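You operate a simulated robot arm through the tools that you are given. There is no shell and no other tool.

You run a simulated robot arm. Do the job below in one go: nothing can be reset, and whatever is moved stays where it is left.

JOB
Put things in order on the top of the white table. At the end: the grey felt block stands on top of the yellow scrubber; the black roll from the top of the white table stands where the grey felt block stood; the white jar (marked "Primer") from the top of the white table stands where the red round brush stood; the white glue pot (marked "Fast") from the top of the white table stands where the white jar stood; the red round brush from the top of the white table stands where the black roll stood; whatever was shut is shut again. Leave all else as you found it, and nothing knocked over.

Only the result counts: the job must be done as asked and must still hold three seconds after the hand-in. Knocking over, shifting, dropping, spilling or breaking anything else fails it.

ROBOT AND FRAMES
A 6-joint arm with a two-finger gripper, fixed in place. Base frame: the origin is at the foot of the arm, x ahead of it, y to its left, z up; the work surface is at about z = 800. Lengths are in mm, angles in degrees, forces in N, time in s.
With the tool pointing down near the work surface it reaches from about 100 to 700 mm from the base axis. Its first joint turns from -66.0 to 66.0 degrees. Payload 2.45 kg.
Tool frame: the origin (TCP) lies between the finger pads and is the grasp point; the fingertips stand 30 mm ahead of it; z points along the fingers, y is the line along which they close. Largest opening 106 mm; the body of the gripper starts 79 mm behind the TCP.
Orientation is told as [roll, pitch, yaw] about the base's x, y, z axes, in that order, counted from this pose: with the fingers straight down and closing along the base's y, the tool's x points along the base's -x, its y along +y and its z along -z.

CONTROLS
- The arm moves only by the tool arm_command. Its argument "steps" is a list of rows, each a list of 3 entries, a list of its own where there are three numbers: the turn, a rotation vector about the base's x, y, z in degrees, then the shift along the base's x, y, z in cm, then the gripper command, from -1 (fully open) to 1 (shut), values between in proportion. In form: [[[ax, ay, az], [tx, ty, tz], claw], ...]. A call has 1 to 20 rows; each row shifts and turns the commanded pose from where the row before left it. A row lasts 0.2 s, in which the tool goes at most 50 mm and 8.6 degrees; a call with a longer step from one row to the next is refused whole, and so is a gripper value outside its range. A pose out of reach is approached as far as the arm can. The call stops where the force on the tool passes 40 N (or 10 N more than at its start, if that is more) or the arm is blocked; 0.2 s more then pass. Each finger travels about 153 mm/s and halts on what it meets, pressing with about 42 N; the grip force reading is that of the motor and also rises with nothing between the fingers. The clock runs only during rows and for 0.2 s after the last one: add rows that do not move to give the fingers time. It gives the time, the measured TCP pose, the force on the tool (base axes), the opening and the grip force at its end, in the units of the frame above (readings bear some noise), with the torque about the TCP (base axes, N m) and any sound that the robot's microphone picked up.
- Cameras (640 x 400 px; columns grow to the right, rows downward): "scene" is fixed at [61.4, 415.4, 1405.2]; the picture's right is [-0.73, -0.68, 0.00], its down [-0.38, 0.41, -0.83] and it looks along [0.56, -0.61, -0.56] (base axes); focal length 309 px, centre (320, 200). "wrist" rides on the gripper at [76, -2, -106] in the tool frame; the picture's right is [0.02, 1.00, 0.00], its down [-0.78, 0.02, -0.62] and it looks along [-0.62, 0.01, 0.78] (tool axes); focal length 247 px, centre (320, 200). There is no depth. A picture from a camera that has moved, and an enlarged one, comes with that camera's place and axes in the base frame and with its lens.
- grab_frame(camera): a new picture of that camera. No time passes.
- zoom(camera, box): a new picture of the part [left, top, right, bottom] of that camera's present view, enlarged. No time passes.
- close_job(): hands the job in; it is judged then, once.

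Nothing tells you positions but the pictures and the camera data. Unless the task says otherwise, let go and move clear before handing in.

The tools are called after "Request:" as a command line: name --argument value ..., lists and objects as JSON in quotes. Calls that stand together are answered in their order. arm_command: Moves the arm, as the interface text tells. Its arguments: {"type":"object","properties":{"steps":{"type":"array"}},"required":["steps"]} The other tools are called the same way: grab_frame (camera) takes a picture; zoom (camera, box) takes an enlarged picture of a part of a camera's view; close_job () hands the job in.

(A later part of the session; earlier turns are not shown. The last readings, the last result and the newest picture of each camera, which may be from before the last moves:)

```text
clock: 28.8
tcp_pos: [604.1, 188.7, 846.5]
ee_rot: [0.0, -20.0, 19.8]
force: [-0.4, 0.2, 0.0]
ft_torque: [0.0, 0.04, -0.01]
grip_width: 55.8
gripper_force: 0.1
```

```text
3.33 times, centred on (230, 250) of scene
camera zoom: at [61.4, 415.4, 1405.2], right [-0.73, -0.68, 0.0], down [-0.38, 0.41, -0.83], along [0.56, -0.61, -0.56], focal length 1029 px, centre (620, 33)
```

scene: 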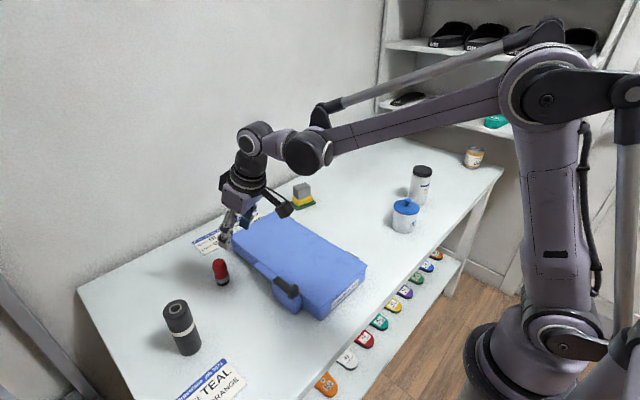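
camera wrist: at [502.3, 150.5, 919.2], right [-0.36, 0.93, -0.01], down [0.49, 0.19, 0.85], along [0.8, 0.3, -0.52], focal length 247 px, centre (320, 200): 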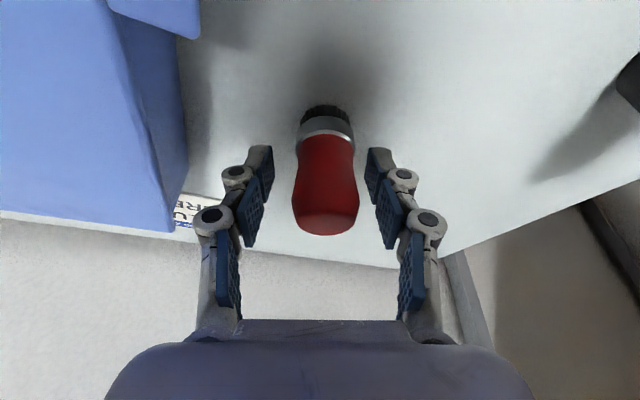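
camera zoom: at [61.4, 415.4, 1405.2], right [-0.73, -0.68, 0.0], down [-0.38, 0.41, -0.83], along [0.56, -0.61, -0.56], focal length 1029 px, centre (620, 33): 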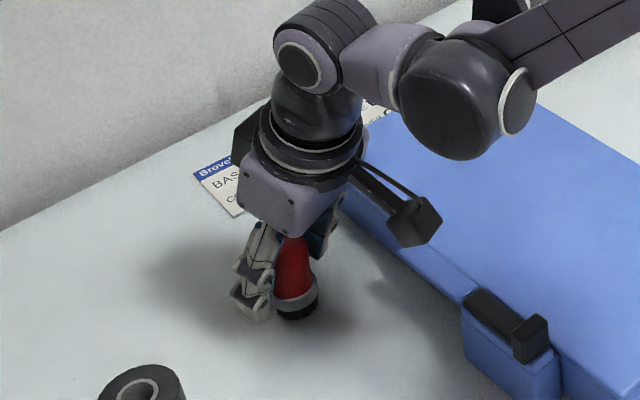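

Request:
arm_command --steps '[[[0, 0, 0], [-0.07, 0.19, 0], -0.06], [[0, 0, 0], [0, 0, 0], 0.2], [[0, 0, 0], [0, 0, 0], 1], [[0, 0, 0], [0, 0, 0], 1], [[0, 0, 0], [0, 0, 0], 1]]'

Request:
grab_frame --camera "wrist"

```text
clock: 30.0
tcp_pos: [602.4, 191.0, 845.2]
ee_rot: [-0.1, -19.9, 19.9]
force: [0.7, 0.1, 0.1]
ft_torque: [-0.01, -0.05, 0.01]
grip_width: 32.3
gripper_force: 41.5
```

```text
taken
camera wrist: at [500.7, 153.3, 919.1], right [-0.36, 0.93, -0.01], down [0.49, 0.19, 0.85], along [0.8, 0.3, -0.52], focal length 247 px, centre (320, 200)
```

wrist: 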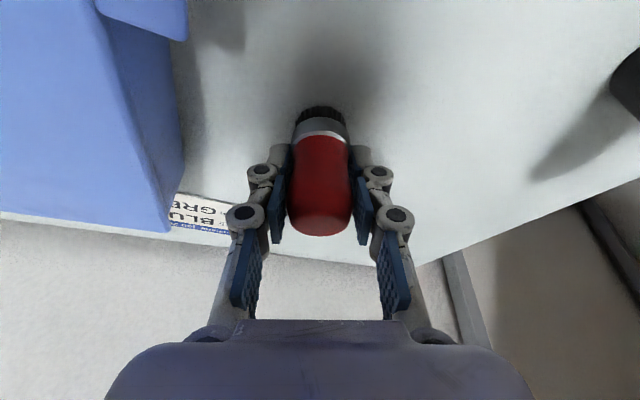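

The brush is gripped. I'll lift it and carry it to the roll's former spot at (660,270).

Request:
arm_command --steps '[[[0, 0, 0], [0, 0, 2], 1], [[0, 0, 0], [0, 0, 3], 1], [[0, 0, 0], [1.93, 2.64, 0], 1], [[0, 0, 0], [1.93, 2.64, 0], 1], [[0, 0, 0], [1.93, 2.64, 0], 1], [[0, 0, 0], [0, 0, 0], 1], [[0, 0, 0], [0, 0, -3], 1], [[0, 0, 0], [0, 0, -1.5], 1], [[0, 0, 0], [0, 0, 0], 1]]'

Request:
grab_frame --camera "wrist"

Request:
zoom --camera "scene" --box '[120, 190, 260, 310]'

```text
clock: 32.0
tcp_pos: [659.9, 271.8, 852.5]
ee_rot: [0.0, -19.9, 19.8]
force: [-1.1, 0.3, 0.0]
ft_torque: [-0.02, 0.0, 0.03]
grip_width: 32.4
gripper_force: 41.6
```

```text
taken
camera wrist: at [558.6, 234.4, 924.5], right [-0.36, 0.93, -0.01], down [0.49, 0.19, 0.85], along [0.8, 0.3, -0.52], focal length 247 px, centre (320, 200)
```

wrist: 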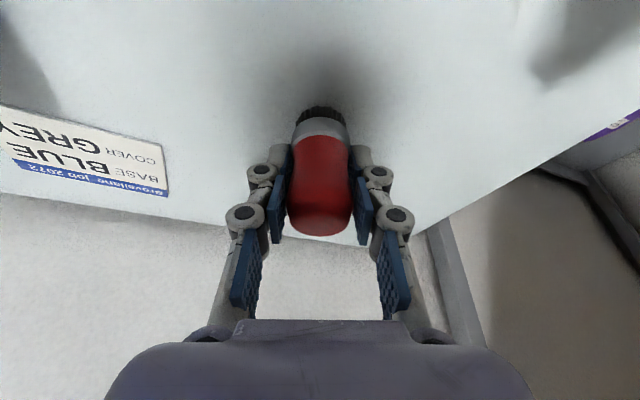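

```text
3.33 times, centred on (190, 250) of scene
camera zoom: at [61.4, 415.4, 1405.2], right [-0.73, -0.68, 0.0], down [-0.38, 0.41, -0.83], along [0.56, -0.61, -0.56], focal length 1029 px, centre (753, 33)
```

zoom: 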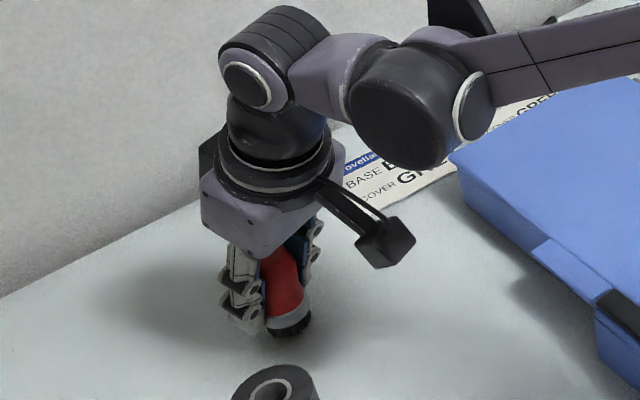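

Request:
arm_command --steps '[[[0, 0, 0], [0, 0, -0.3], 1], [[0, 0, 0], [0, 0, -0.15], 1], [[0, 0, 0], [0, 0, 0], 1]]'

```text
clock: 32.8
tcp_pos: [658.5, 271.8, 845.2]
ee_rot: [0.0, -20.0, 19.8]
force: [-0.7, 0.1, -0.5]
ft_torque: [-0.03, 0.03, 0.01]
grip_width: 32.4
gripper_force: 42.1
```

Request:
arm_command --steps '[[[0, 0, 0], [0, 0, -0.1], 1], [[0, 0, 0], [0, 0, -0.1], 1], [[0, 0, 0], [0, 0, 0], 1]]'

Request:
zoom --camera "scene" --box '[150, 240, 210, 290]'

```text
clock: 33.6
tcp_pos: [657.0, 271.3, 845.6]
ee_rot: [0.0, -20.2, 19.9]
force: [-2.5, -1.9, 27.3]
ft_torque: [-0.22, 0.06, -0.13]
grip_width: 32.5
gripper_force: 42.4
```

```text
8.00 times, centred on (180, 265) of scene
camera zoom: at [60.8, 415.1, 1405.3], right [-0.73, -0.68, 0.0], down [-0.38, 0.41, -0.83], along [0.56, -0.61, -0.56], focal length 2469 px, centre (1440, -320)
```

zoom: 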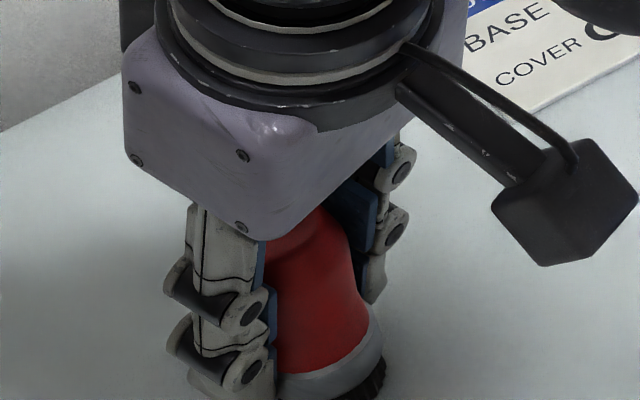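

The brush is in contact at 27 N. I'll ease up and release.

Request:
arm_command --steps '[[[0, 0, 0], [0, 0, 0.12], 1], [[0, 0, 0], [0, 0, 0], 0.2], [[0, 0, 0], [0, 0, 0], -0.1], [[0, 0, 0], [0, 0, 0], -0.2], [[0, 0, 0], [0, 0, 0], -0.2]]'

Request:
grab_frame --camera "wrist"

```text
clock: 34.8
tcp_pos: [658.1, 272.4, 846.1]
ee_rot: [0.1, -20.0, 20.0]
force: [0.3, 0.4, 0.5]
ft_torque: [-0.01, 0.02, -0.03]
grip_width: 63.6
gripper_force: 0.0
```

```text
taken
camera wrist: at [556.9, 234.9, 917.7], right [-0.36, 0.93, -0.01], down [0.49, 0.19, 0.85], along [0.8, 0.3, -0.52], focal length 247 px, centre (320, 200)
```

wrist: 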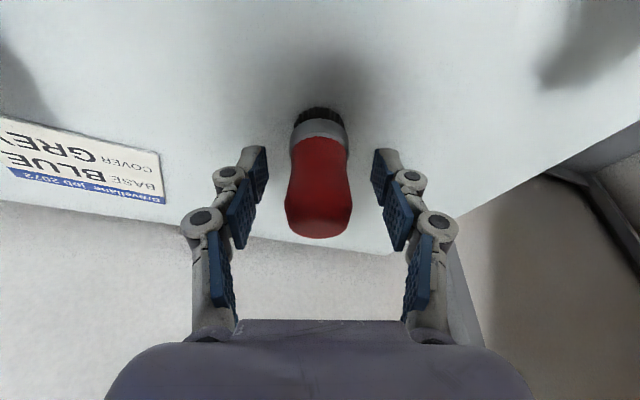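

The brush stands at the roll's old spot. I'll rise, remove the tilt, and travel to the jar side.

Request:
arm_command --steps '[[[0, 0, 0], [0, 0, 2], -0.2], [[0, 0, 0], [0, 0, 4], -0.2], [[0, 0, 0], [0, 0, 4], -0.2], [[0, 0, 0], [0, 0, 4], -0.2], [[-2.28, 6.27, 0], [-1, -1, 1], -0.2], [[-2.28, 6.27, 0], [-2, -2, 1], -0.2], [[-2.28, 6.27, 0], [-2, -2, 0], -1], [[0, 0, 0], [0, 0, 0], -1]]'

Request:
grab_frame --camera "scene"

Request:
grab_frame --camera "wrist"

```text
clock: 36.6
tcp_pos: [608.5, 220.9, 1006.4]
ee_rot: [0.0, 0.1, 19.9]
force: [-0.6, -1.0, -0.3]
ft_torque: [0.02, -0.01, -0.03]
grip_width: 106.2
gripper_force: 0.0
```

```text
taken
```

scene: 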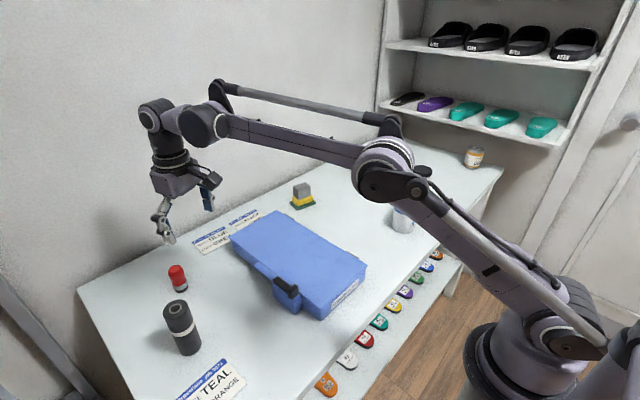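

```text
taken
camera wrist: at [538.0, 195.5, 1111.6], right [-0.36, 0.93, 0.0], down [0.73, 0.28, 0.62], along [0.58, 0.22, -0.78], focal length 247 px, centre (320, 200)
```

wrist: 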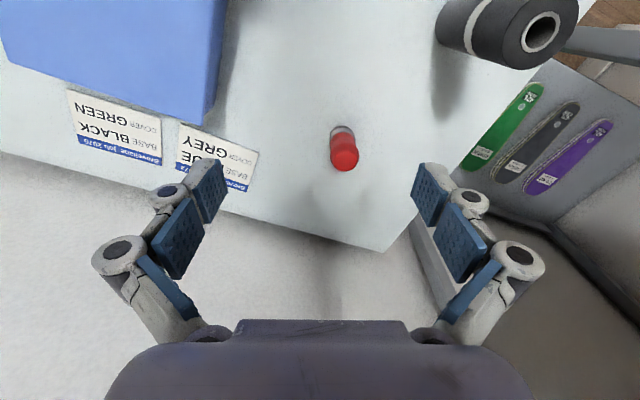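

Request:
arm_command --steps '[[[0, 0, -2.66], [-1.92, -4.14, 0], -1], [[0, 0, -2.66], [-1.92, -4.14, 0], -1], [[0, 0, -2.66], [-1.92, -4.14, 0], -1], [[0, 0, -2.66], [-1.92, -4.14, 0], -1], [[0, 0, -2.66], [-1.92, -4.14, 0], -1], [[0, 0, -2.66], [-1.92, -4.14, 0], -1], [[0, 0, -2.66], [-1.92, -4.14, 0], -1], [[0, 0, -2.66], [-1.92, -4.14, 0], -1], [[0, 0, -2.66], [-1.92, -4.14, 0], -1], [[0, 0, -2.66], [-1.92, -4.14, 0], -1], [[0, 0, -2.66], [-1.92, -4.14, 0], -1], [[0, 0, -2.66], [-1.92, -4.14, 0], -1], [[0, 0, -2.66], [-1.92, -4.14, 0], -1], [[0, 0, -2.66], [-1.92, -4.14, 0], -1], [[0, 0, -2.66], [-1.92, -4.14, 0], -1], [[0, 0, 0], [0, 0, 0], -1]]'

Request:
grab_frame --camera "scene"

Request:
grab_frame --camera "wrist"

```text
clock: 40.0
tcp_pos: [319.8, -398.6, 1005.2]
ee_rot: [0.0, 0.0, -20.0]
force: [-0.7, -0.2, 0.5]
ft_torque: [0.0, -0.01, -0.02]
grip_width: 105.9
gripper_force: 0.0
```

```text
taken
```

scene: 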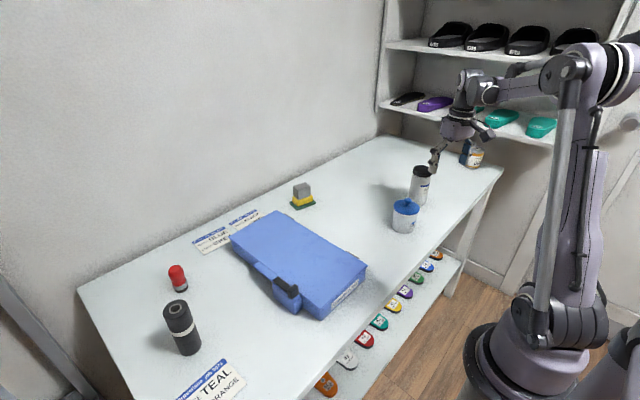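

```text
taken
camera wrist: at [248.3, -372.7, 1110.4], right [0.32, 0.95, 0.0], down [0.74, -0.25, 0.62], along [0.59, -0.2, -0.78], focal length 247 px, centre (320, 200)
```

wrist: 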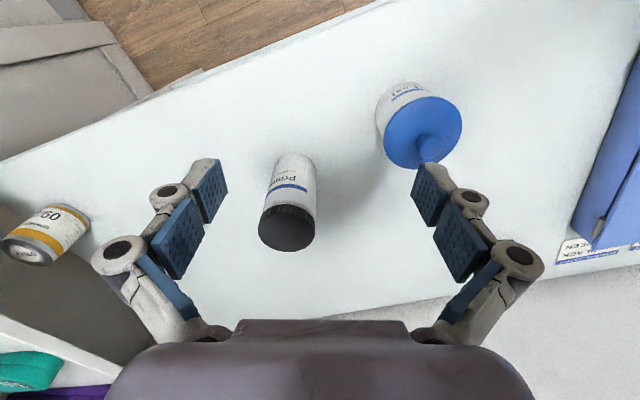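

Request:
zoom --camera "wrist" --box '[230, 140, 350, 260]'

Request:
zoom --camera "wrist" --box '[360, 70, 480, 190]'

Request:
zoom --camera "scene" --box '[370, 130, 510, 250]'

```text
3.33 times, centred on (290, 200) of wrist
camera zoom: at [248.3, -372.7, 1110.4], right [0.32, 0.95, 0.0], down [0.74, -0.25, 0.62], along [0.59, -0.2, -0.78], focal length 823 px, centre (420, 200)
```

zoom: 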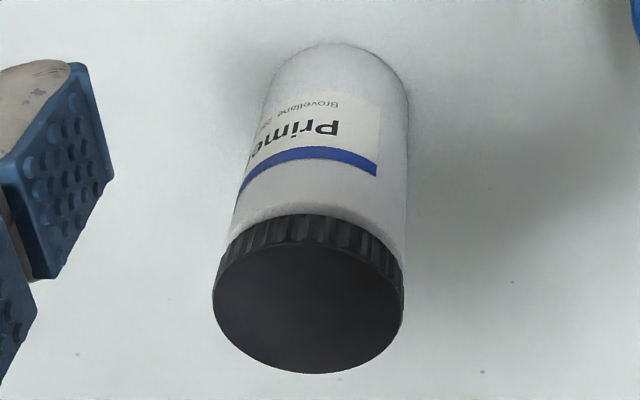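

```text
3.33 times, centred on (420, 130) of wrist
camera zoom: at [248.3, -372.7, 1110.4], right [0.32, 0.95, 0.0], down [0.74, -0.25, 0.62], along [0.59, -0.2, -0.78], focal length 823 px, centre (-13, 433)
```

zoom: 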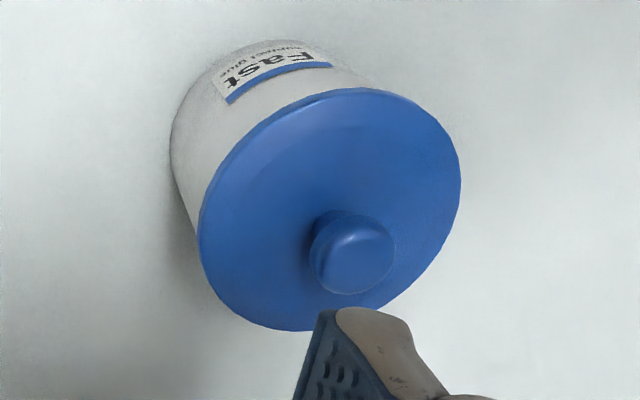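

```text
3.33 times, centred on (440, 190) of scene
camera zoom: at [61.4, 415.4, 1405.2], right [-0.73, -0.68, 0.0], down [-0.38, 0.41, -0.83], along [0.56, -0.61, -0.56], focal length 1029 px, centre (-80, 233)
```

zoom: 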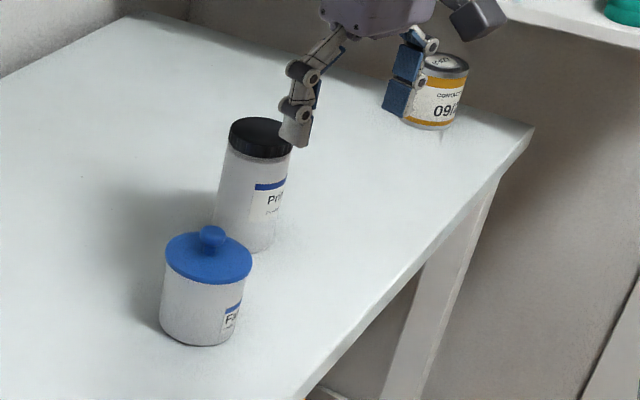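

The Primer jar is at about (417,-471), with a 57 mm body, a 61 mm cap and its top at z≈924. The glue pot is at about (380,-306), with a 77 mm lid. I'll move above the Primer and recheck.

Request:
arm_command --steps '[[[0, 0, 0], [3.24, -2.41, 0], -1], [[0, 0, 0], [3.24, -2.41, 0], -1], [[0, 0, 0], [3.24, -2.42, -0.5], -1], [[0, 0, 0], [0, 0, -3], -1], [[0, 0, 0], [0, 0, -1], -1], [[0, 0, 0], [0, 0, 0], -1]]'

Request:
grab_frame --camera "wrist"

Request:
zoom --camera "scene" --box '[370, 80, 510, 250]'

```text
clock: 41.4
tcp_pos: [422.9, -471.5, 961.5]
ee_rot: [0.0, 0.0, -20.0]
force: [-0.3, 0.3, 0.3]
ft_torque: [-0.02, -0.02, -0.01]
grip_width: 106.0
gripper_force: 0.0
```

```text
taken
camera wrist: at [348.8, -446.0, 1066.3], right [0.32, 0.95, 0.0], down [0.74, -0.25, 0.62], along [0.59, -0.2, -0.78], focal length 247 px, centre (320, 200)
```

wrist: 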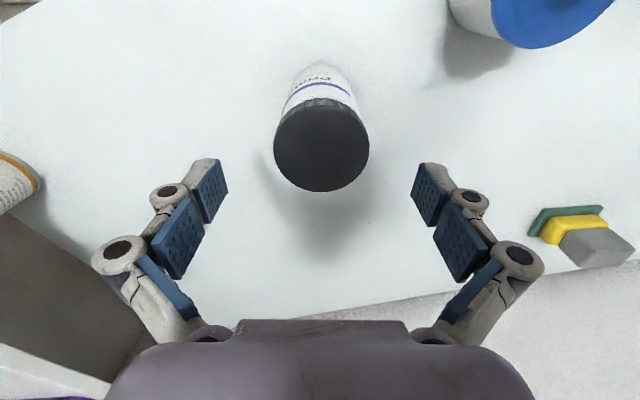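

```text
2.35 times, centred on (440, 165) of scene
camera zoom: at [61.4, 415.4, 1405.2], right [-0.73, -0.68, 0.0], down [-0.38, 0.41, -0.83], along [0.56, -0.61, -0.56], focal length 726 px, centre (38, 282)
```

zoom: 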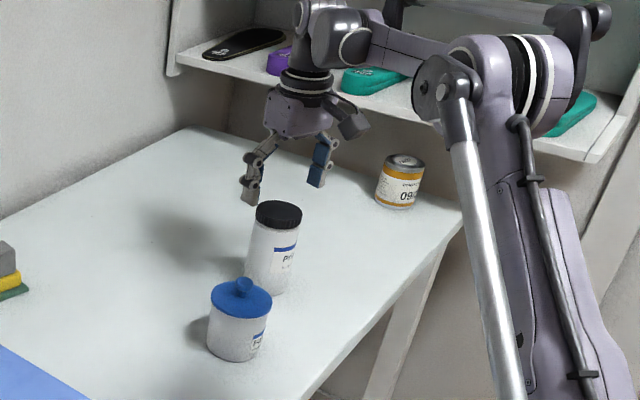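

The jar is centred within a few mm. I'll correct slightly, descend, and recheck before closing.

Request:
arm_command --steps '[[[0, 0, 0], [-0.25, 0.25, -2], -1], [[0, 0, 0], [0, 0, -3], -1], [[0, 0, 0], [0, 0, -3], -1], [[0, 0, 0], [0, 0, -1.8], -1], [[0, 0, 0], [0, 0, 0], -1]]'

Request:
grab_frame --camera "wrist"

Request:
zoom --camera "scene" --box '[370, 80, 510, 250]'

```text
clock: 42.6
tcp_pos: [418.3, -468.0, 859.7]
ee_rot: [0.0, 0.0, -19.9]
force: [-0.6, 0.6, -1.3]
ft_torque: [-0.05, 0.04, 0.0]
grip_width: 106.3
gripper_force: 0.1
```

```text
taken
camera wrist: at [345.5, -442.5, 965.7], right [0.32, 0.95, 0.0], down [0.74, -0.25, 0.62], along [0.59, -0.2, -0.78], focal length 247 px, centre (320, 200)
```

wrist: 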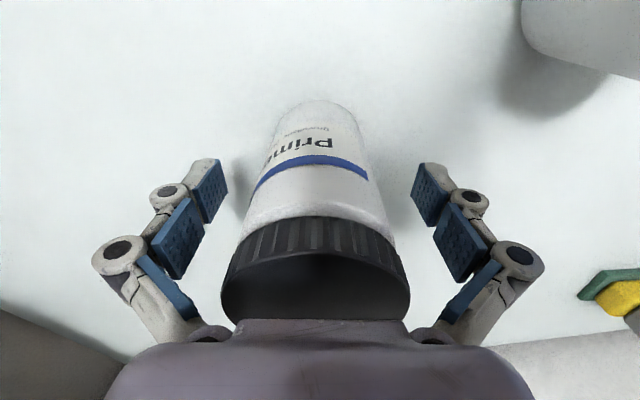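

```text
2.35 times, centred on (440, 165) of scene
camera zoom: at [61.4, 415.4, 1405.2], right [-0.73, -0.68, 0.0], down [-0.38, 0.41, -0.83], along [0.56, -0.61, -0.56], focal length 726 px, centre (38, 282)
```

zoom: 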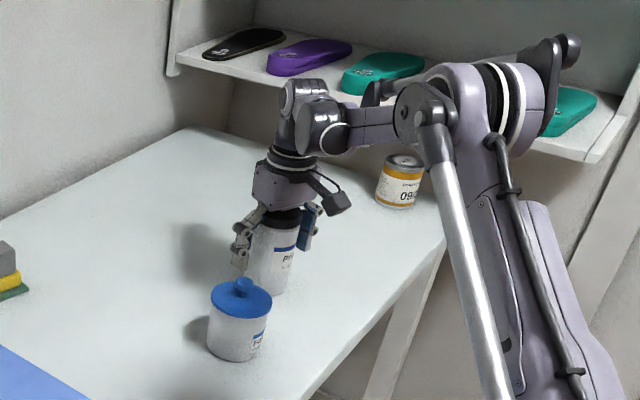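

Request:
arm_command --steps '[[[0, 0, 0], [0, 0, 0.3], -0.5], [[0, 0, 0], [0, 0, 0], -0.2], [[0, 0, 0], [0, 0, 0], 0.2], [[0, 0, 0], [0, 0, 0], 1], [[0, 0, 0], [0, 0, 0], 1], [[0, 0, 0], [0, 0, 0], 1]]'

Request:
grab_frame --camera "wrist"

Request:
zoom --camera "scene" --box '[390, 130, 460, 240]'

```text
clock: 44.0
tcp_pos: [416.6, -467.3, 864.8]
ee_rot: [-0.1, -0.2, -20.0]
force: [1.5, -4.5, 15.6]
ft_torque: [0.04, 0.02, -0.01]
grip_width: 61.1
gripper_force: 41.9
```

```text
taken
camera wrist: at [344.4, -443.0, 969.8], right [0.32, 0.95, 0.0], down [0.74, -0.25, 0.62], along [0.59, -0.2, -0.78], focal length 247 px, centre (320, 200)
```

wrist: 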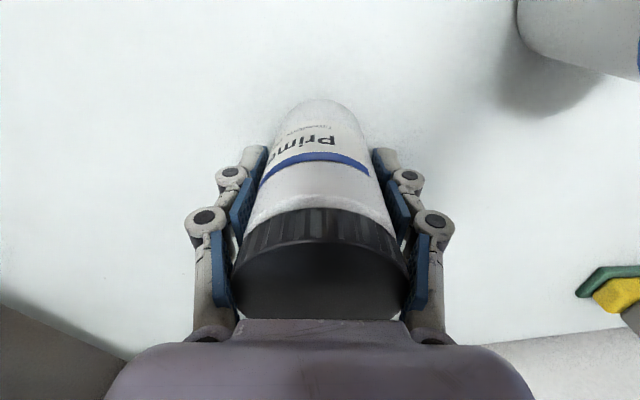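

```text
3.64 times, centred on (425, 185) of scene
camera zoom: at [61.2, 415.5, 1405.2], right [-0.73, -0.68, 0.0], down [-0.38, 0.41, -0.83], along [0.56, -0.61, -0.56], focal length 1122 px, centre (-62, 254)
```

zoom: 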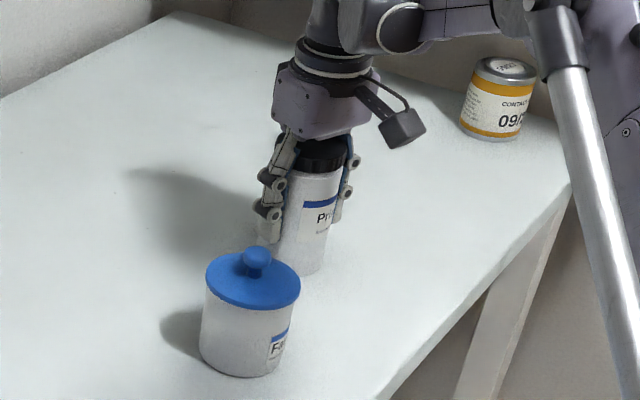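

The grip reads 61 mm, which is the cap's width, so the fingers may be holding mainly the cap. I'll test with a lift of a few millimetres to see whether the whole jar rises with it.

Request:
arm_command --steps '[[[0, 0, 0], [0, 0, 0.3], 1], [[0, 0, 0], [0, 0, 0.3], 1], [[0, 0, 0], [0, 0, 0], 1]]'

Request:
grab_frame --camera "wrist"

Request:
zoom --camera "scene" --box '[390, 150, 450, 220]'

```text
clock: 44.8
tcp_pos: [416.7, -467.6, 870.5]
ee_rot: [0.0, 0.0, -19.9]
force: [0.9, -0.1, -3.6]
ft_torque: [0.0, 0.04, 0.01]
grip_width: 61.2
gripper_force: 41.9
```

```text
taken
camera wrist: at [345.1, -442.9, 975.9], right [0.32, 0.95, 0.0], down [0.74, -0.25, 0.62], along [0.59, -0.2, -0.78], focal length 247 px, centre (320, 200)
```

wrist: 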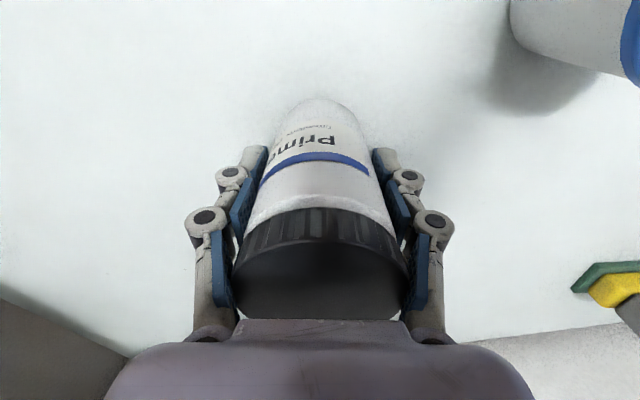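

```text
5.71 times, centred on (420, 185) of scene
camera zoom: at [61.4, 415.3, 1405.2], right [-0.73, -0.68, 0.0], down [-0.38, 0.41, -0.83], along [0.56, -0.61, -0.56], focal length 1764 px, centre (-251, 286)
```

zoom: 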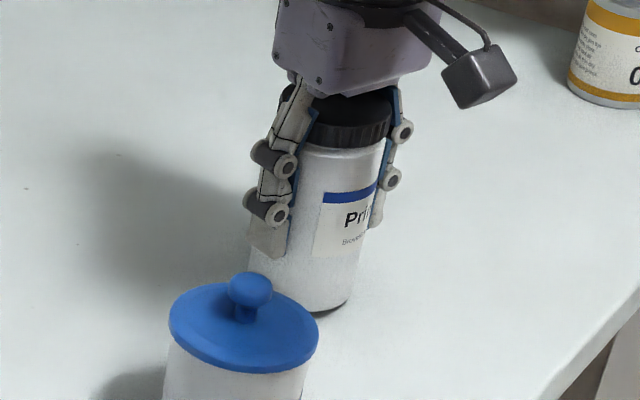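

The whole jar lifts, with about 0.4 kg on the tool. I'll lift it high, carry it over to the brush's former spot at (602,190.5), and turn the gripper to yaw 45° so the fingers stay clear of the case.

Request:
arm_command --steps '[[[0, 0, 0], [0, 0, 4], 1], [[0, 0, 0], [0, 0, 4.7], 1], [[0, 0, 0], [0, 0, 4.8], 1], [[0, 0, 4.33], [1.235, 4.39, 0], 1], [[0, 0, 4.33], [1.235, 4.39, 0], 1], [[0, 0, 4.33], [1.235, 4.39, 0], 1], [[0, 0, 4.33], [1.235, 4.39, 0], 1], [[0, 0, 4.33], [1.235, 4.39, 0], 1], [[0, 0, 4.33], [1.235, 4.39, 0], 1], [[0, 0, 4.33], [1.235, 4.39, 0], 1], [[0, 0, 4.33], [1.235, 4.39, 0], 1], [[0, 0, 4.33], [1.235, 4.39, 0], 1], [[0, 0, 4.33], [1.235, 4.39, 0], 1], [[0, 0, 4.33], [1.235, 4.39, 0], 1], [[0, 0, 4.33], [1.235, 4.39, 0], 1], [[0, 0, 4.33], [1.235, 4.39, 0], 1], [[0, 0, 4.33], [1.235, 4.39, 0], 1], [[0, 0, 4.33], [1.235, 4.39, 0], 1], [[0, 0, 0], [0, 0, 0], 1]]'

Request:
grab_frame --camera "wrist"

Request:
grab_frame --camera "scene"

```text
clock: 48.8
tcp_pos: [600.5, 190.7, 1005.8]
ee_rot: [0.1, 0.0, 45.0]
force: [0.7, 0.0, -1.8]
ft_torque: [-0.01, 0.0, -0.02]
grip_width: 61.3
gripper_force: 42.1
```

```text
taken
camera wrist: at [547.6, 136.2, 1110.7], right [-0.72, 0.69, 0.0], down [0.54, 0.57, 0.62], along [0.43, 0.45, -0.78], focal length 247 px, centre (320, 200)
```

wrist: 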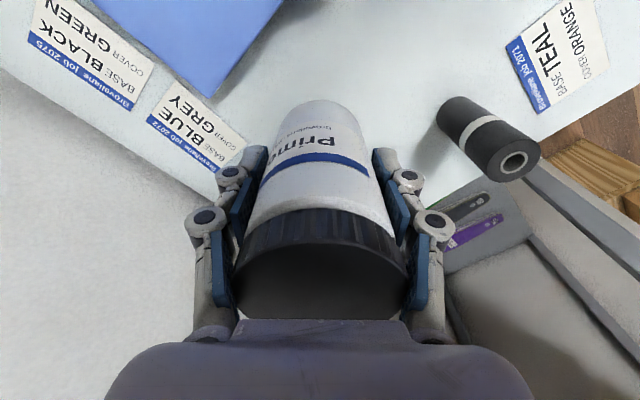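

```text
taken
```

scene: 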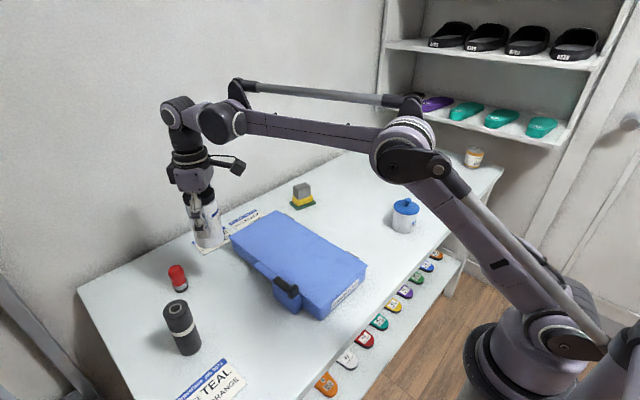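

Request:
arm_command --steps '[[[0, 0, 0], [0.1, 0, -4], 1], [[0, 0, 0], [0, 0, -4], 1], [[0, 0, 0], [0, 0, -3], 1], [[0, 0, 0], [0, 0, -2], 1], [[0, 0, 0], [0, 0, 0], 1]]'

Request:
grab_frame --camera "wrist"

Request:
zoom --camera "scene" --box '[150, 180, 290, 310]'

```text
clock: 50.0
tcp_pos: [601.4, 188.7, 875.7]
ee_rot: [-0.1, -0.1, 44.8]
force: [0.2, -0.2, -2.9]
ft_torque: [-0.01, -0.01, 0.02]
grip_width: 61.0
gripper_force: 41.7
```

```text
taken
camera wrist: at [549.3, 134.2, 980.8], right [-0.72, 0.69, 0.0], down [0.54, 0.56, 0.62], along [0.43, 0.45, -0.78], focal length 247 px, centre (320, 200)
```

wrist: 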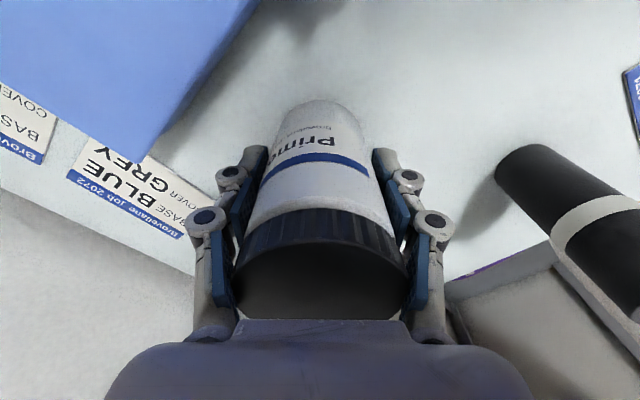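

```text
3.08 times, centred on (220, 245) of scene
camera zoom: at [61.4, 415.4, 1405.2], right [-0.73, -0.68, 0.0], down [-0.38, 0.41, -0.83], along [0.56, -0.61, -0.56], focal length 950 px, centre (628, 62)
```

zoom: 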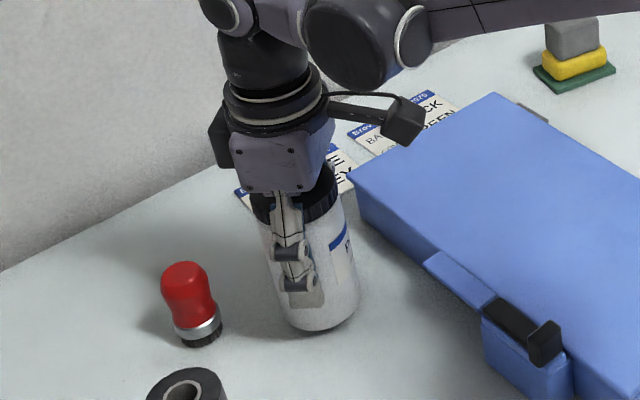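

Request:
arm_command --steps '[[[0, 0, 0], [0, 0.1, -0.4], 1], [[0, 0, 0], [0, 0, -0.2], 1], [[0, 0, 0], [0, 0, -0.1], 1], [[0, 0, 0], [0, 0, 0], 1]]'

```text
clock: 51.0
tcp_pos: [602.9, 189.6, 867.9]
ee_rot: [-0.1, 0.0, 44.9]
force: [0.1, 0.5, -3.3]
ft_torque: [0.0, 0.02, 0.0]
grip_width: 60.9
gripper_force: 42.6
```

Request:
arm_command --steps '[[[0, 0, 0], [0, 0, -0.1], 1], [[0, 0, 0], [0, 0, -0.1], 1], [[0, 0, 0], [0, 0, 0], 1]]'

```text
clock: 51.8
tcp_pos: [602.2, 191.0, 865.8]
ee_rot: [0.0, 0.0, 44.8]
force: [-0.6, 0.9, -4.0]
ft_torque: [-0.02, 0.0, -0.02]
grip_width: 60.9
gripper_force: 41.5
```

Request:
arm_command --steps '[[[0, 0, 0], [0, 0, -0.1], 1], [[0, 0, 0], [0, 0, -0.1], 1], [[0, 0, 0], [0, 0, 0], 1]]'

```text
clock: 52.6
tcp_pos: [602.4, 191.5, 866.0]
ee_rot: [0.0, -0.1, 44.9]
force: [2.6, 0.2, 11.1]
ft_torque: [0.03, 0.13, -0.01]
grip_width: 61.1
gripper_force: 41.4
```

The jar is in contact with the table, so I'll release it.

Request:
arm_command --steps '[[[0, 0, 0], [0, 0, 0.05], 1], [[0, 0, 0], [0, 0, 0], -0.25], [[0, 0, 0], [0, 0, 0], -0.5], [[0, 0, 0], [0, 0, 0], -0.7], [[0, 0, 0], [0, 0, 0], -0.7]]'

Request:
grab_frame --camera "wrist"

Request:
zoom --camera "scene" --box '[150, 180, 290, 310]'

```text
clock: 53.8
tcp_pos: [601.4, 190.6, 864.7]
ee_rot: [0.0, 0.0, 44.9]
force: [-0.2, -0.9, 0.7]
ft_torque: [0.01, -0.01, 0.03]
grip_width: 90.0
gripper_force: 0.1
```

```text
taken
camera wrist: at [549.1, 136.1, 970.7], right [-0.72, 0.69, 0.0], down [0.54, 0.56, 0.62], along [0.43, 0.45, -0.78], focal length 247 px, centre (320, 200)
```

wrist: 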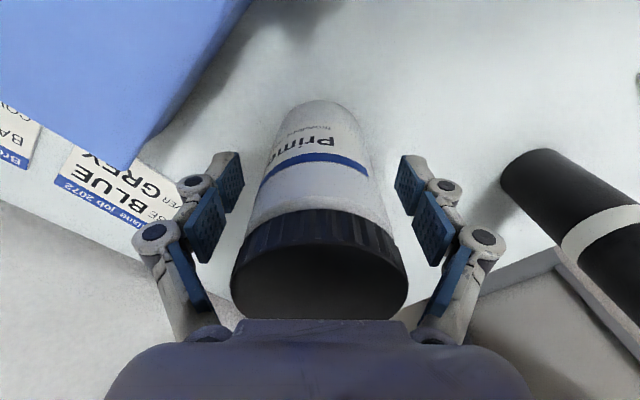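

```text
3.08 times, centred on (220, 245) of scene
camera zoom: at [61.4, 415.4, 1405.2], right [-0.73, -0.68, 0.0], down [-0.38, 0.41, -0.83], along [0.56, -0.61, -0.56], focal length 950 px, centre (628, 62)
```

zoom: 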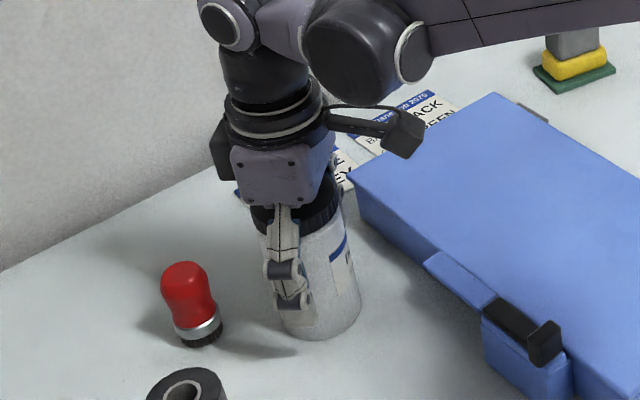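

The Primer jar stands on its spot. I'll rise and travel back to the glue pot.

Request:
arm_command --steps '[[[0, 0, 0], [0, 0, 2], -0.7], [[0, 0, 0], [0, 0, 4], -0.7], [[0, 0, 0], [0, 0, 4], -0.7], [[0, 0, 0], [0, 0, 4], -0.7], [[0, 0, -6.25], [-2.575, -3.73, 0], -1], [[0, 0, -6.25], [-2.575, -3.73, 0], -1], [[0, 0, -6.25], [-2.575, -3.73, 0], -1], [[0, 0, -6.25], [-2.575, -3.73, 0], -1], [[0, 0, -6.25], [-2.575, -3.73, 0], -1], [[0, 0, -6.25], [-2.575, -3.73, 0], -1], [[0, 0, -6.25], [-2.575, -3.73, 0], -1], [[0, 0, -6.25], [-2.575, -3.73, 0], -1], [[0, 0, -6.25], [-2.575, -3.73, 0], -1], [[0, 0, -6.25], [-2.575, -3.73, 0], -1], [[0, 0, -6.25], [-2.575, -3.73, 0], -1], [[0, 0, -6.25], [-2.575, -3.73, 0], -1], [[0, 0, 0], [0, 0, 0], -1]]'

Request:
grab_frame --camera "wrist"

Request:
grab_frame --camera "scene"

Request:
zoom --camera "wrist" --box '[240, 100, 400, 240]'

```text
clock: 57.4
tcp_pos: [293.0, -255.9, 1007.5]
ee_rot: [0.0, 0.0, -30.2]
force: [-0.1, -0.2, -0.3]
ft_torque: [-0.02, -0.04, -0.01]
grip_width: 105.9
gripper_force: 0.0
```

```text
taken
camera wrist: at [226.2, -219.4, 1111.6], right [0.48, 0.88, 0.0], down [0.69, -0.38, 0.62], along [0.54, -0.3, -0.78], focal length 247 px, centre (320, 200)
```

wrist: 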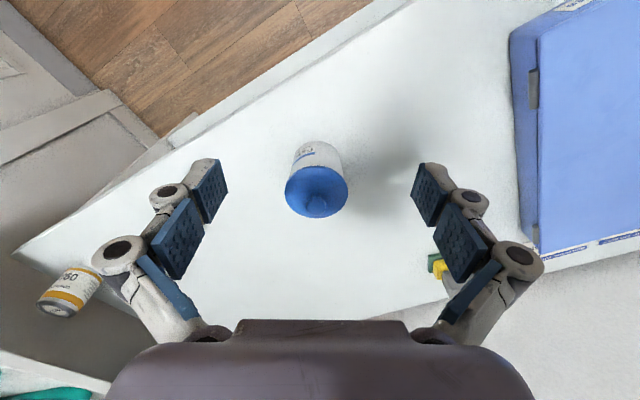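

```text
taken
```

scene: 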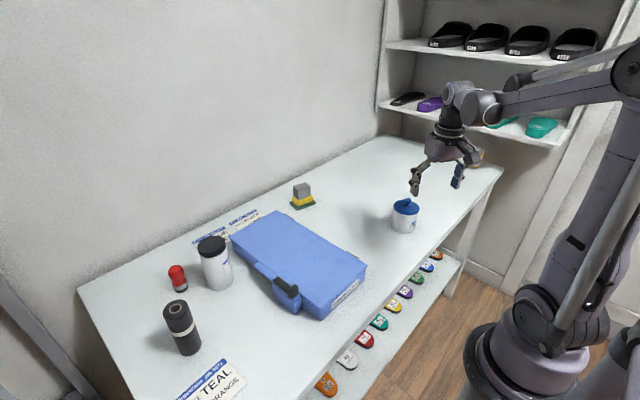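

```text
2.86 times, centred on (320, 170) of wrist
camera zoom: at [226.2, -219.4, 1111.6], right [0.48, 0.88, 0.0], down [0.69, -0.38, 0.62], along [0.54, -0.3, -0.78], focal length 706 px, centre (320, 286)
```

zoom: 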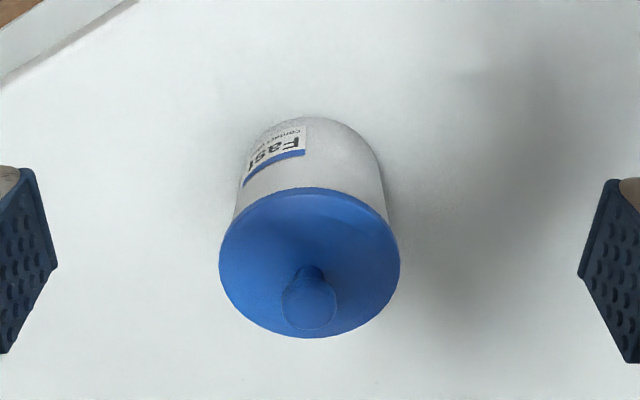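

The glue pot's centre is at about (380.5,-308.5). I'll move above it and check.

Request:
arm_command --steps '[[[0, 0, 0], [4.37, -2.63, -1], -1], [[0, 0, 0], [4.38, -2.63, -1], -1], [[0, 0, 0], [0, 0, -3], -1], [[0, 0, 0], [0, 0, -1], -1], [[0, 0, 0], [0, 0, 0], -1]]'

Request:
grab_frame --camera "wrist"

```text
refused: row 1 steps farther than a row can; nothing moved
```

```text
taken
camera wrist: at [226.2, -219.4, 1111.6], right [0.48, 0.88, 0.0], down [0.69, -0.38, 0.62], along [0.54, -0.3, -0.78], focal length 247 px, centre (320, 200)
```

wrist: 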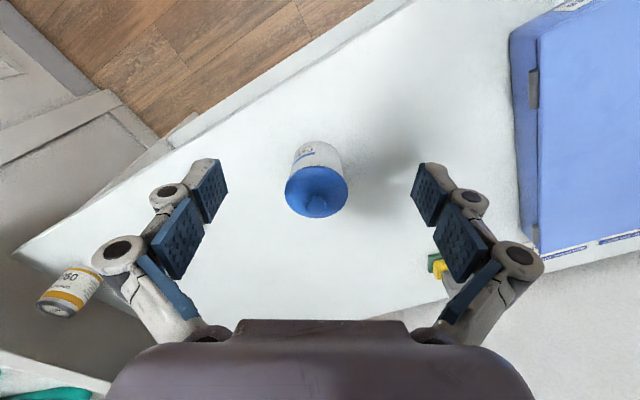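

That call was refused because one row's step was too long. I'll split the move into smaller rows.

Request:
arm_command --steps '[[[0, 0, 0], [2.92, -1.75, -0.5], -1], [[0, 0, 0], [2.92, -1.75, -0.5], -1], [[0, 0, 0], [2.91, -1.76, -1], -1], [[0, 0, 0], [0, 0, -3], -1], [[0, 0, 0], [0, 0, -1], -1], [[0, 0, 0], [0, 0, 0], -1]]'

Request:
grab_frame --camera "wrist"

Request:
zoom --camera "scene" --box '[370, 130, 470, 250]'

```text
clock: 58.8
tcp_pos: [380.1, -308.9, 946.3]
ee_rot: [0.0, 0.0, -30.0]
force: [-0.1, -0.3, 0.3]
ft_torque: [0.01, 0.02, 0.0]
grip_width: 106.0
gripper_force: 0.3
```

```text
taken
camera wrist: at [314.1, -270.7, 1051.1], right [0.48, 0.88, 0.0], down [0.69, -0.38, 0.62], along [0.54, -0.3, -0.78], focal length 247 px, centre (320, 200)
```

wrist: 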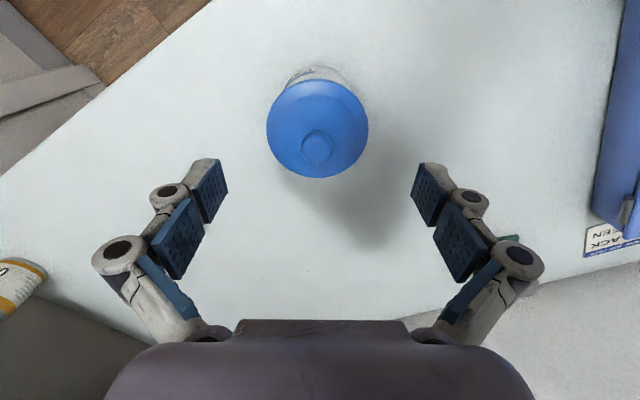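

```text
3.33 times, centred on (420, 190) of scene
camera zoom: at [61.4, 415.4, 1405.2], right [-0.73, -0.68, 0.0], down [-0.38, 0.41, -0.83], along [0.56, -0.61, -0.56], focal length 1029 px, centre (-13, 233)
```

zoom: 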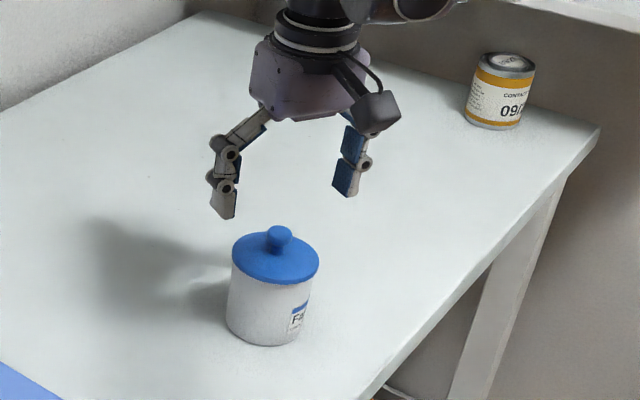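

It is centred. I'll descend around the pot.

Request:
arm_command --steps '[[[0, 0, 0], [-0.15, -0.1, -2], -1], [[0, 0, 0], [0, 0, -3], -1], [[0, 0, 0], [0, 0, -3], -1], [[0, 0, 0], [0, 0, -2.5], -1], [[0, 0, 0], [0, 0, 0], -1]]'

Request:
grab_frame --camera "wrist"

Request:
zoom --camera "scene" --box '[370, 130, 470, 250]'

```text
clock: 60.0
tcp_pos: [378.0, -309.3, 836.8]
ee_rot: [0.0, 0.1, -30.1]
force: [-0.6, 0.2, -0.2]
ft_torque: [0.0, 0.03, -0.02]
grip_width: 106.3
gripper_force: 0.1
```

```text
taken
camera wrist: at [310.5, -272.3, 942.6], right [0.48, 0.88, 0.0], down [0.69, -0.38, 0.62], along [0.54, -0.3, -0.78], focal length 247 px, centre (320, 200)
```

wrist: 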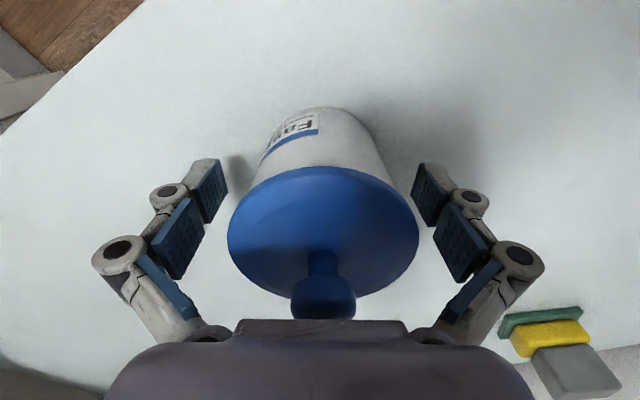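

```text
3.33 times, centred on (420, 190) of scene
camera zoom: at [61.4, 415.4, 1405.2], right [-0.73, -0.68, 0.0], down [-0.38, 0.41, -0.83], along [0.56, -0.61, -0.56], focal length 1029 px, centre (-13, 233)
```

zoom: 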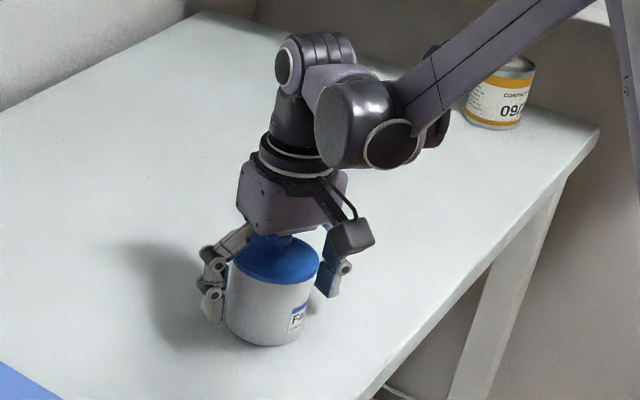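

Request:
arm_command --steps '[[[0, 0, 0], [0, 0, 0], -0.7], [[0, 0, 0], [0, 0, 0], -0.5], [[0, 0, 0], [0, 0, 0], -0.3], [[0, 0, 0], [0, 0, 0], 0.5], [[0, 0, 0], [0, 0, 0], 1], [[0, 0, 0], [0, 0, 0], 1]]'

Request:
grab_frame --camera "wrist"

Request:
zoom --camera "scene" --box '[380, 170, 430, 240]'

```text
clock: 61.4
tcp_pos: [377.2, -309.1, 837.5]
ee_rot: [0.1, 0.0, -30.1]
force: [0.6, 1.2, 3.6]
ft_torque: [0.02, -0.03, 0.05]
grip_width: 68.4
gripper_force: 42.0
```

```text
taken
camera wrist: at [310.6, -272.1, 943.0], right [0.48, 0.88, 0.0], down [0.69, -0.38, 0.62], along [0.54, -0.3, -0.78], focal length 247 px, centre (320, 200)
```

wrist: 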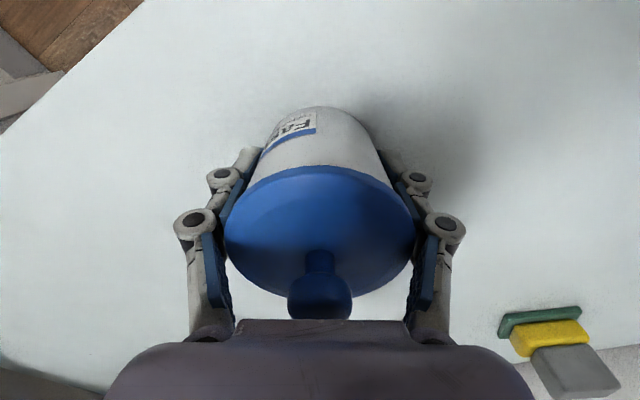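

```text
5.71 times, centred on (405, 205) of scene
camera zoom: at [61.3, 415.5, 1405.2], right [-0.73, -0.68, 0.0], down [-0.38, 0.41, -0.83], along [0.56, -0.61, -0.56], focal length 1764 px, centre (-166, 171)
```

zoom: 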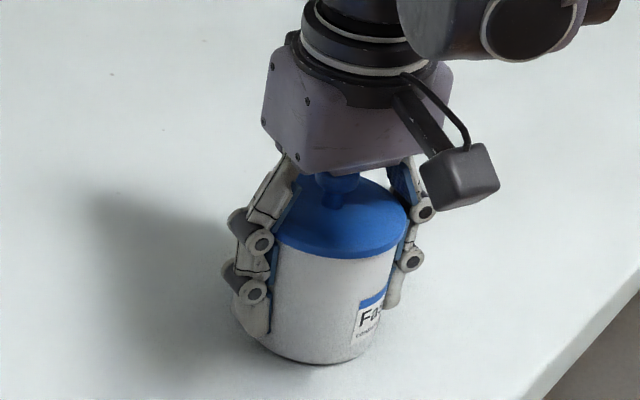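

The grip is on the pot body at 68 mm. I'll test with a small lift.

Request:
arm_command --steps '[[[0, 0, 0], [0, 0, 0.3], 1], [[0, 0, 0], [0, 0, 0.4], 1], [[0, 0, 0], [0, 0, 0], 1]]'

Request:
grab_frame --camera "wrist"

Request:
zoom --camera "scene" --box '[380, 170, 430, 240]'

```text
clock: 62.2
tcp_pos: [378.3, -309.6, 845.5]
ee_rot: [0.0, -0.1, -30.1]
force: [0.6, 0.1, -3.6]
ft_torque: [0.0, -0.01, 0.02]
grip_width: 68.1
gripper_force: 42.2
```

```text
taken
camera wrist: at [311.3, -271.8, 951.3], right [0.48, 0.88, 0.0], down [0.69, -0.38, 0.62], along [0.54, -0.3, -0.78], focal length 247 px, centre (320, 200)
```

wrist: 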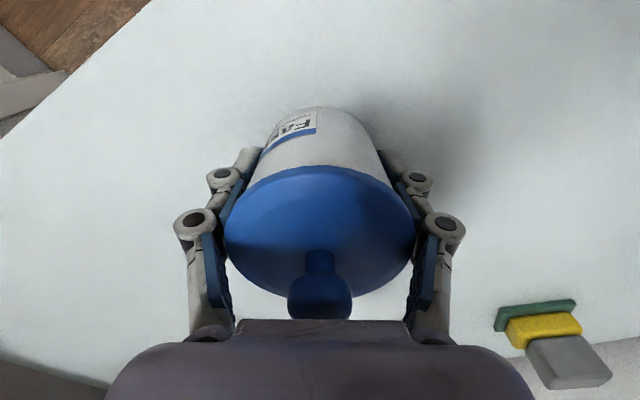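

```text
5.71 times, centred on (405, 205) of scene
camera zoom: at [61.4, 415.4, 1405.2], right [-0.73, -0.68, 0.0], down [-0.38, 0.41, -0.83], along [0.56, -0.61, -0.56], focal length 1764 px, centre (-166, 171)
```

zoom: 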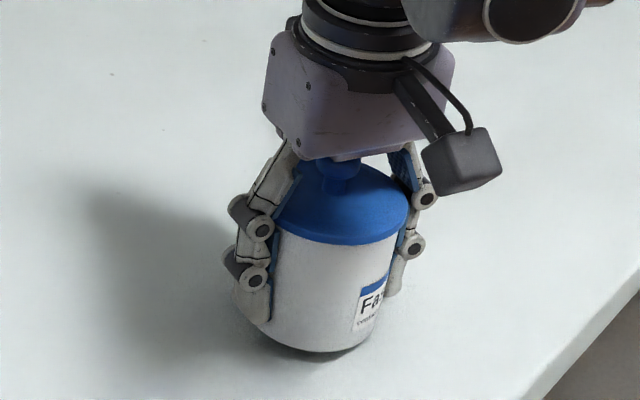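

The pot lifts whole. I'll carry it to the Primer's former spot at (417,-469).

Request:
arm_command --steps '[[[0, 0, 0], [0, 0, 2], 1], [[0, 0, 0], [0.94, -3.95, 0], 1], [[0, 0, 0], [0.94, -3.95, 0], 1], [[0, 0, 0], [0.94, -3.95, 0], 1], [[0, 0, 0], [0.93, -3.95, 0], 1], [[0, 0, 0], [0, 0, 0], 1], [[0, 0, 0], [0, 0, -2.1], 1], [[0, 0, 0], [0, 0, 0], 1]]'

Request:
grab_frame --camera "scene"

Request:
grab_frame --camera "wrist"

```text
clock: 64.0
tcp_pos: [416.9, -470.5, 845.3]
ee_rot: [-0.1, 0.0, -30.1]
force: [-0.3, -0.1, -3.6]
ft_torque: [0.02, 0.0, -0.02]
grip_width: 68.1
gripper_force: 41.8
```

```text
taken
```

scene: 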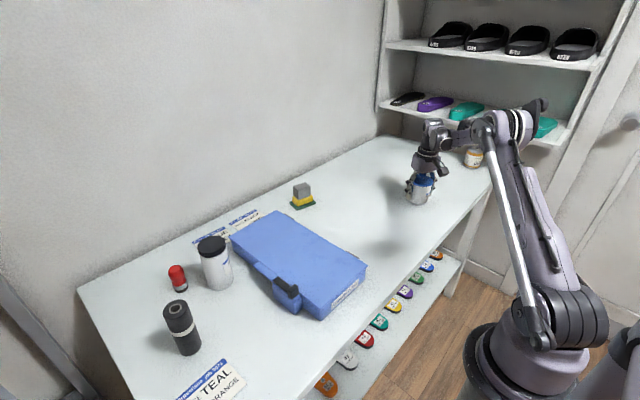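

```text
taken
camera wrist: at [348.6, -432.7, 950.7], right [0.48, 0.88, 0.0], down [0.69, -0.38, 0.62], along [0.54, -0.3, -0.78], focal length 247 px, centre (320, 200)
```

wrist: 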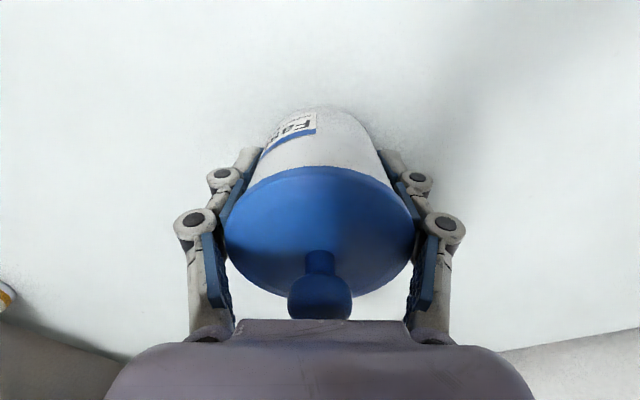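

Request:
arm_command --steps '[[[0, 0, 0], [-0.1, 0.2, -0.3], 1], [[0, 0, 0], [0, 0, -0.1], 1], [[0, 0, 0], [0, 0, -0.1], 1], [[0, 0, 0], [0, 0, 0], 1]]'

```text
clock: 65.0
tcp_pos: [415.2, -465.3, 839.9]
ee_rot: [0.1, 0.0, -30.1]
force: [-0.6, -0.1, -4.2]
ft_torque: [-0.02, 0.08, -0.03]
grip_width: 68.1
gripper_force: 41.5
```

Request:
arm_command --steps '[[[0, 0, 0], [0, 0, -0.1], 1], [[0, 0, 0], [0, 0, -0.1], 1], [[0, 0, 0], [0, 0, 0], 1]]'

```text
clock: 65.8
tcp_pos: [415.2, -465.8, 838.2]
ee_rot: [0.0, -0.1, -30.1]
force: [0.5, 1.1, -3.3]
ft_torque: [-0.01, 0.03, -0.02]
grip_width: 68.0
gripper_force: 42.6
```

Request:
arm_command --steps '[[[0, 0, 0], [0, 0, -0.1], 1], [[0, 0, 0], [0, 0, -0.1], 1], [[0, 0, 0], [0, 0, 0], 1]]'

```text
clock: 66.6
tcp_pos: [415.8, -466.9, 838.2]
ee_rot: [0.1, -0.2, -30.0]
force: [3.7, 1.3, 11.8]
ft_torque: [0.01, 0.13, -0.02]
grip_width: 68.2
gripper_force: 41.9
```

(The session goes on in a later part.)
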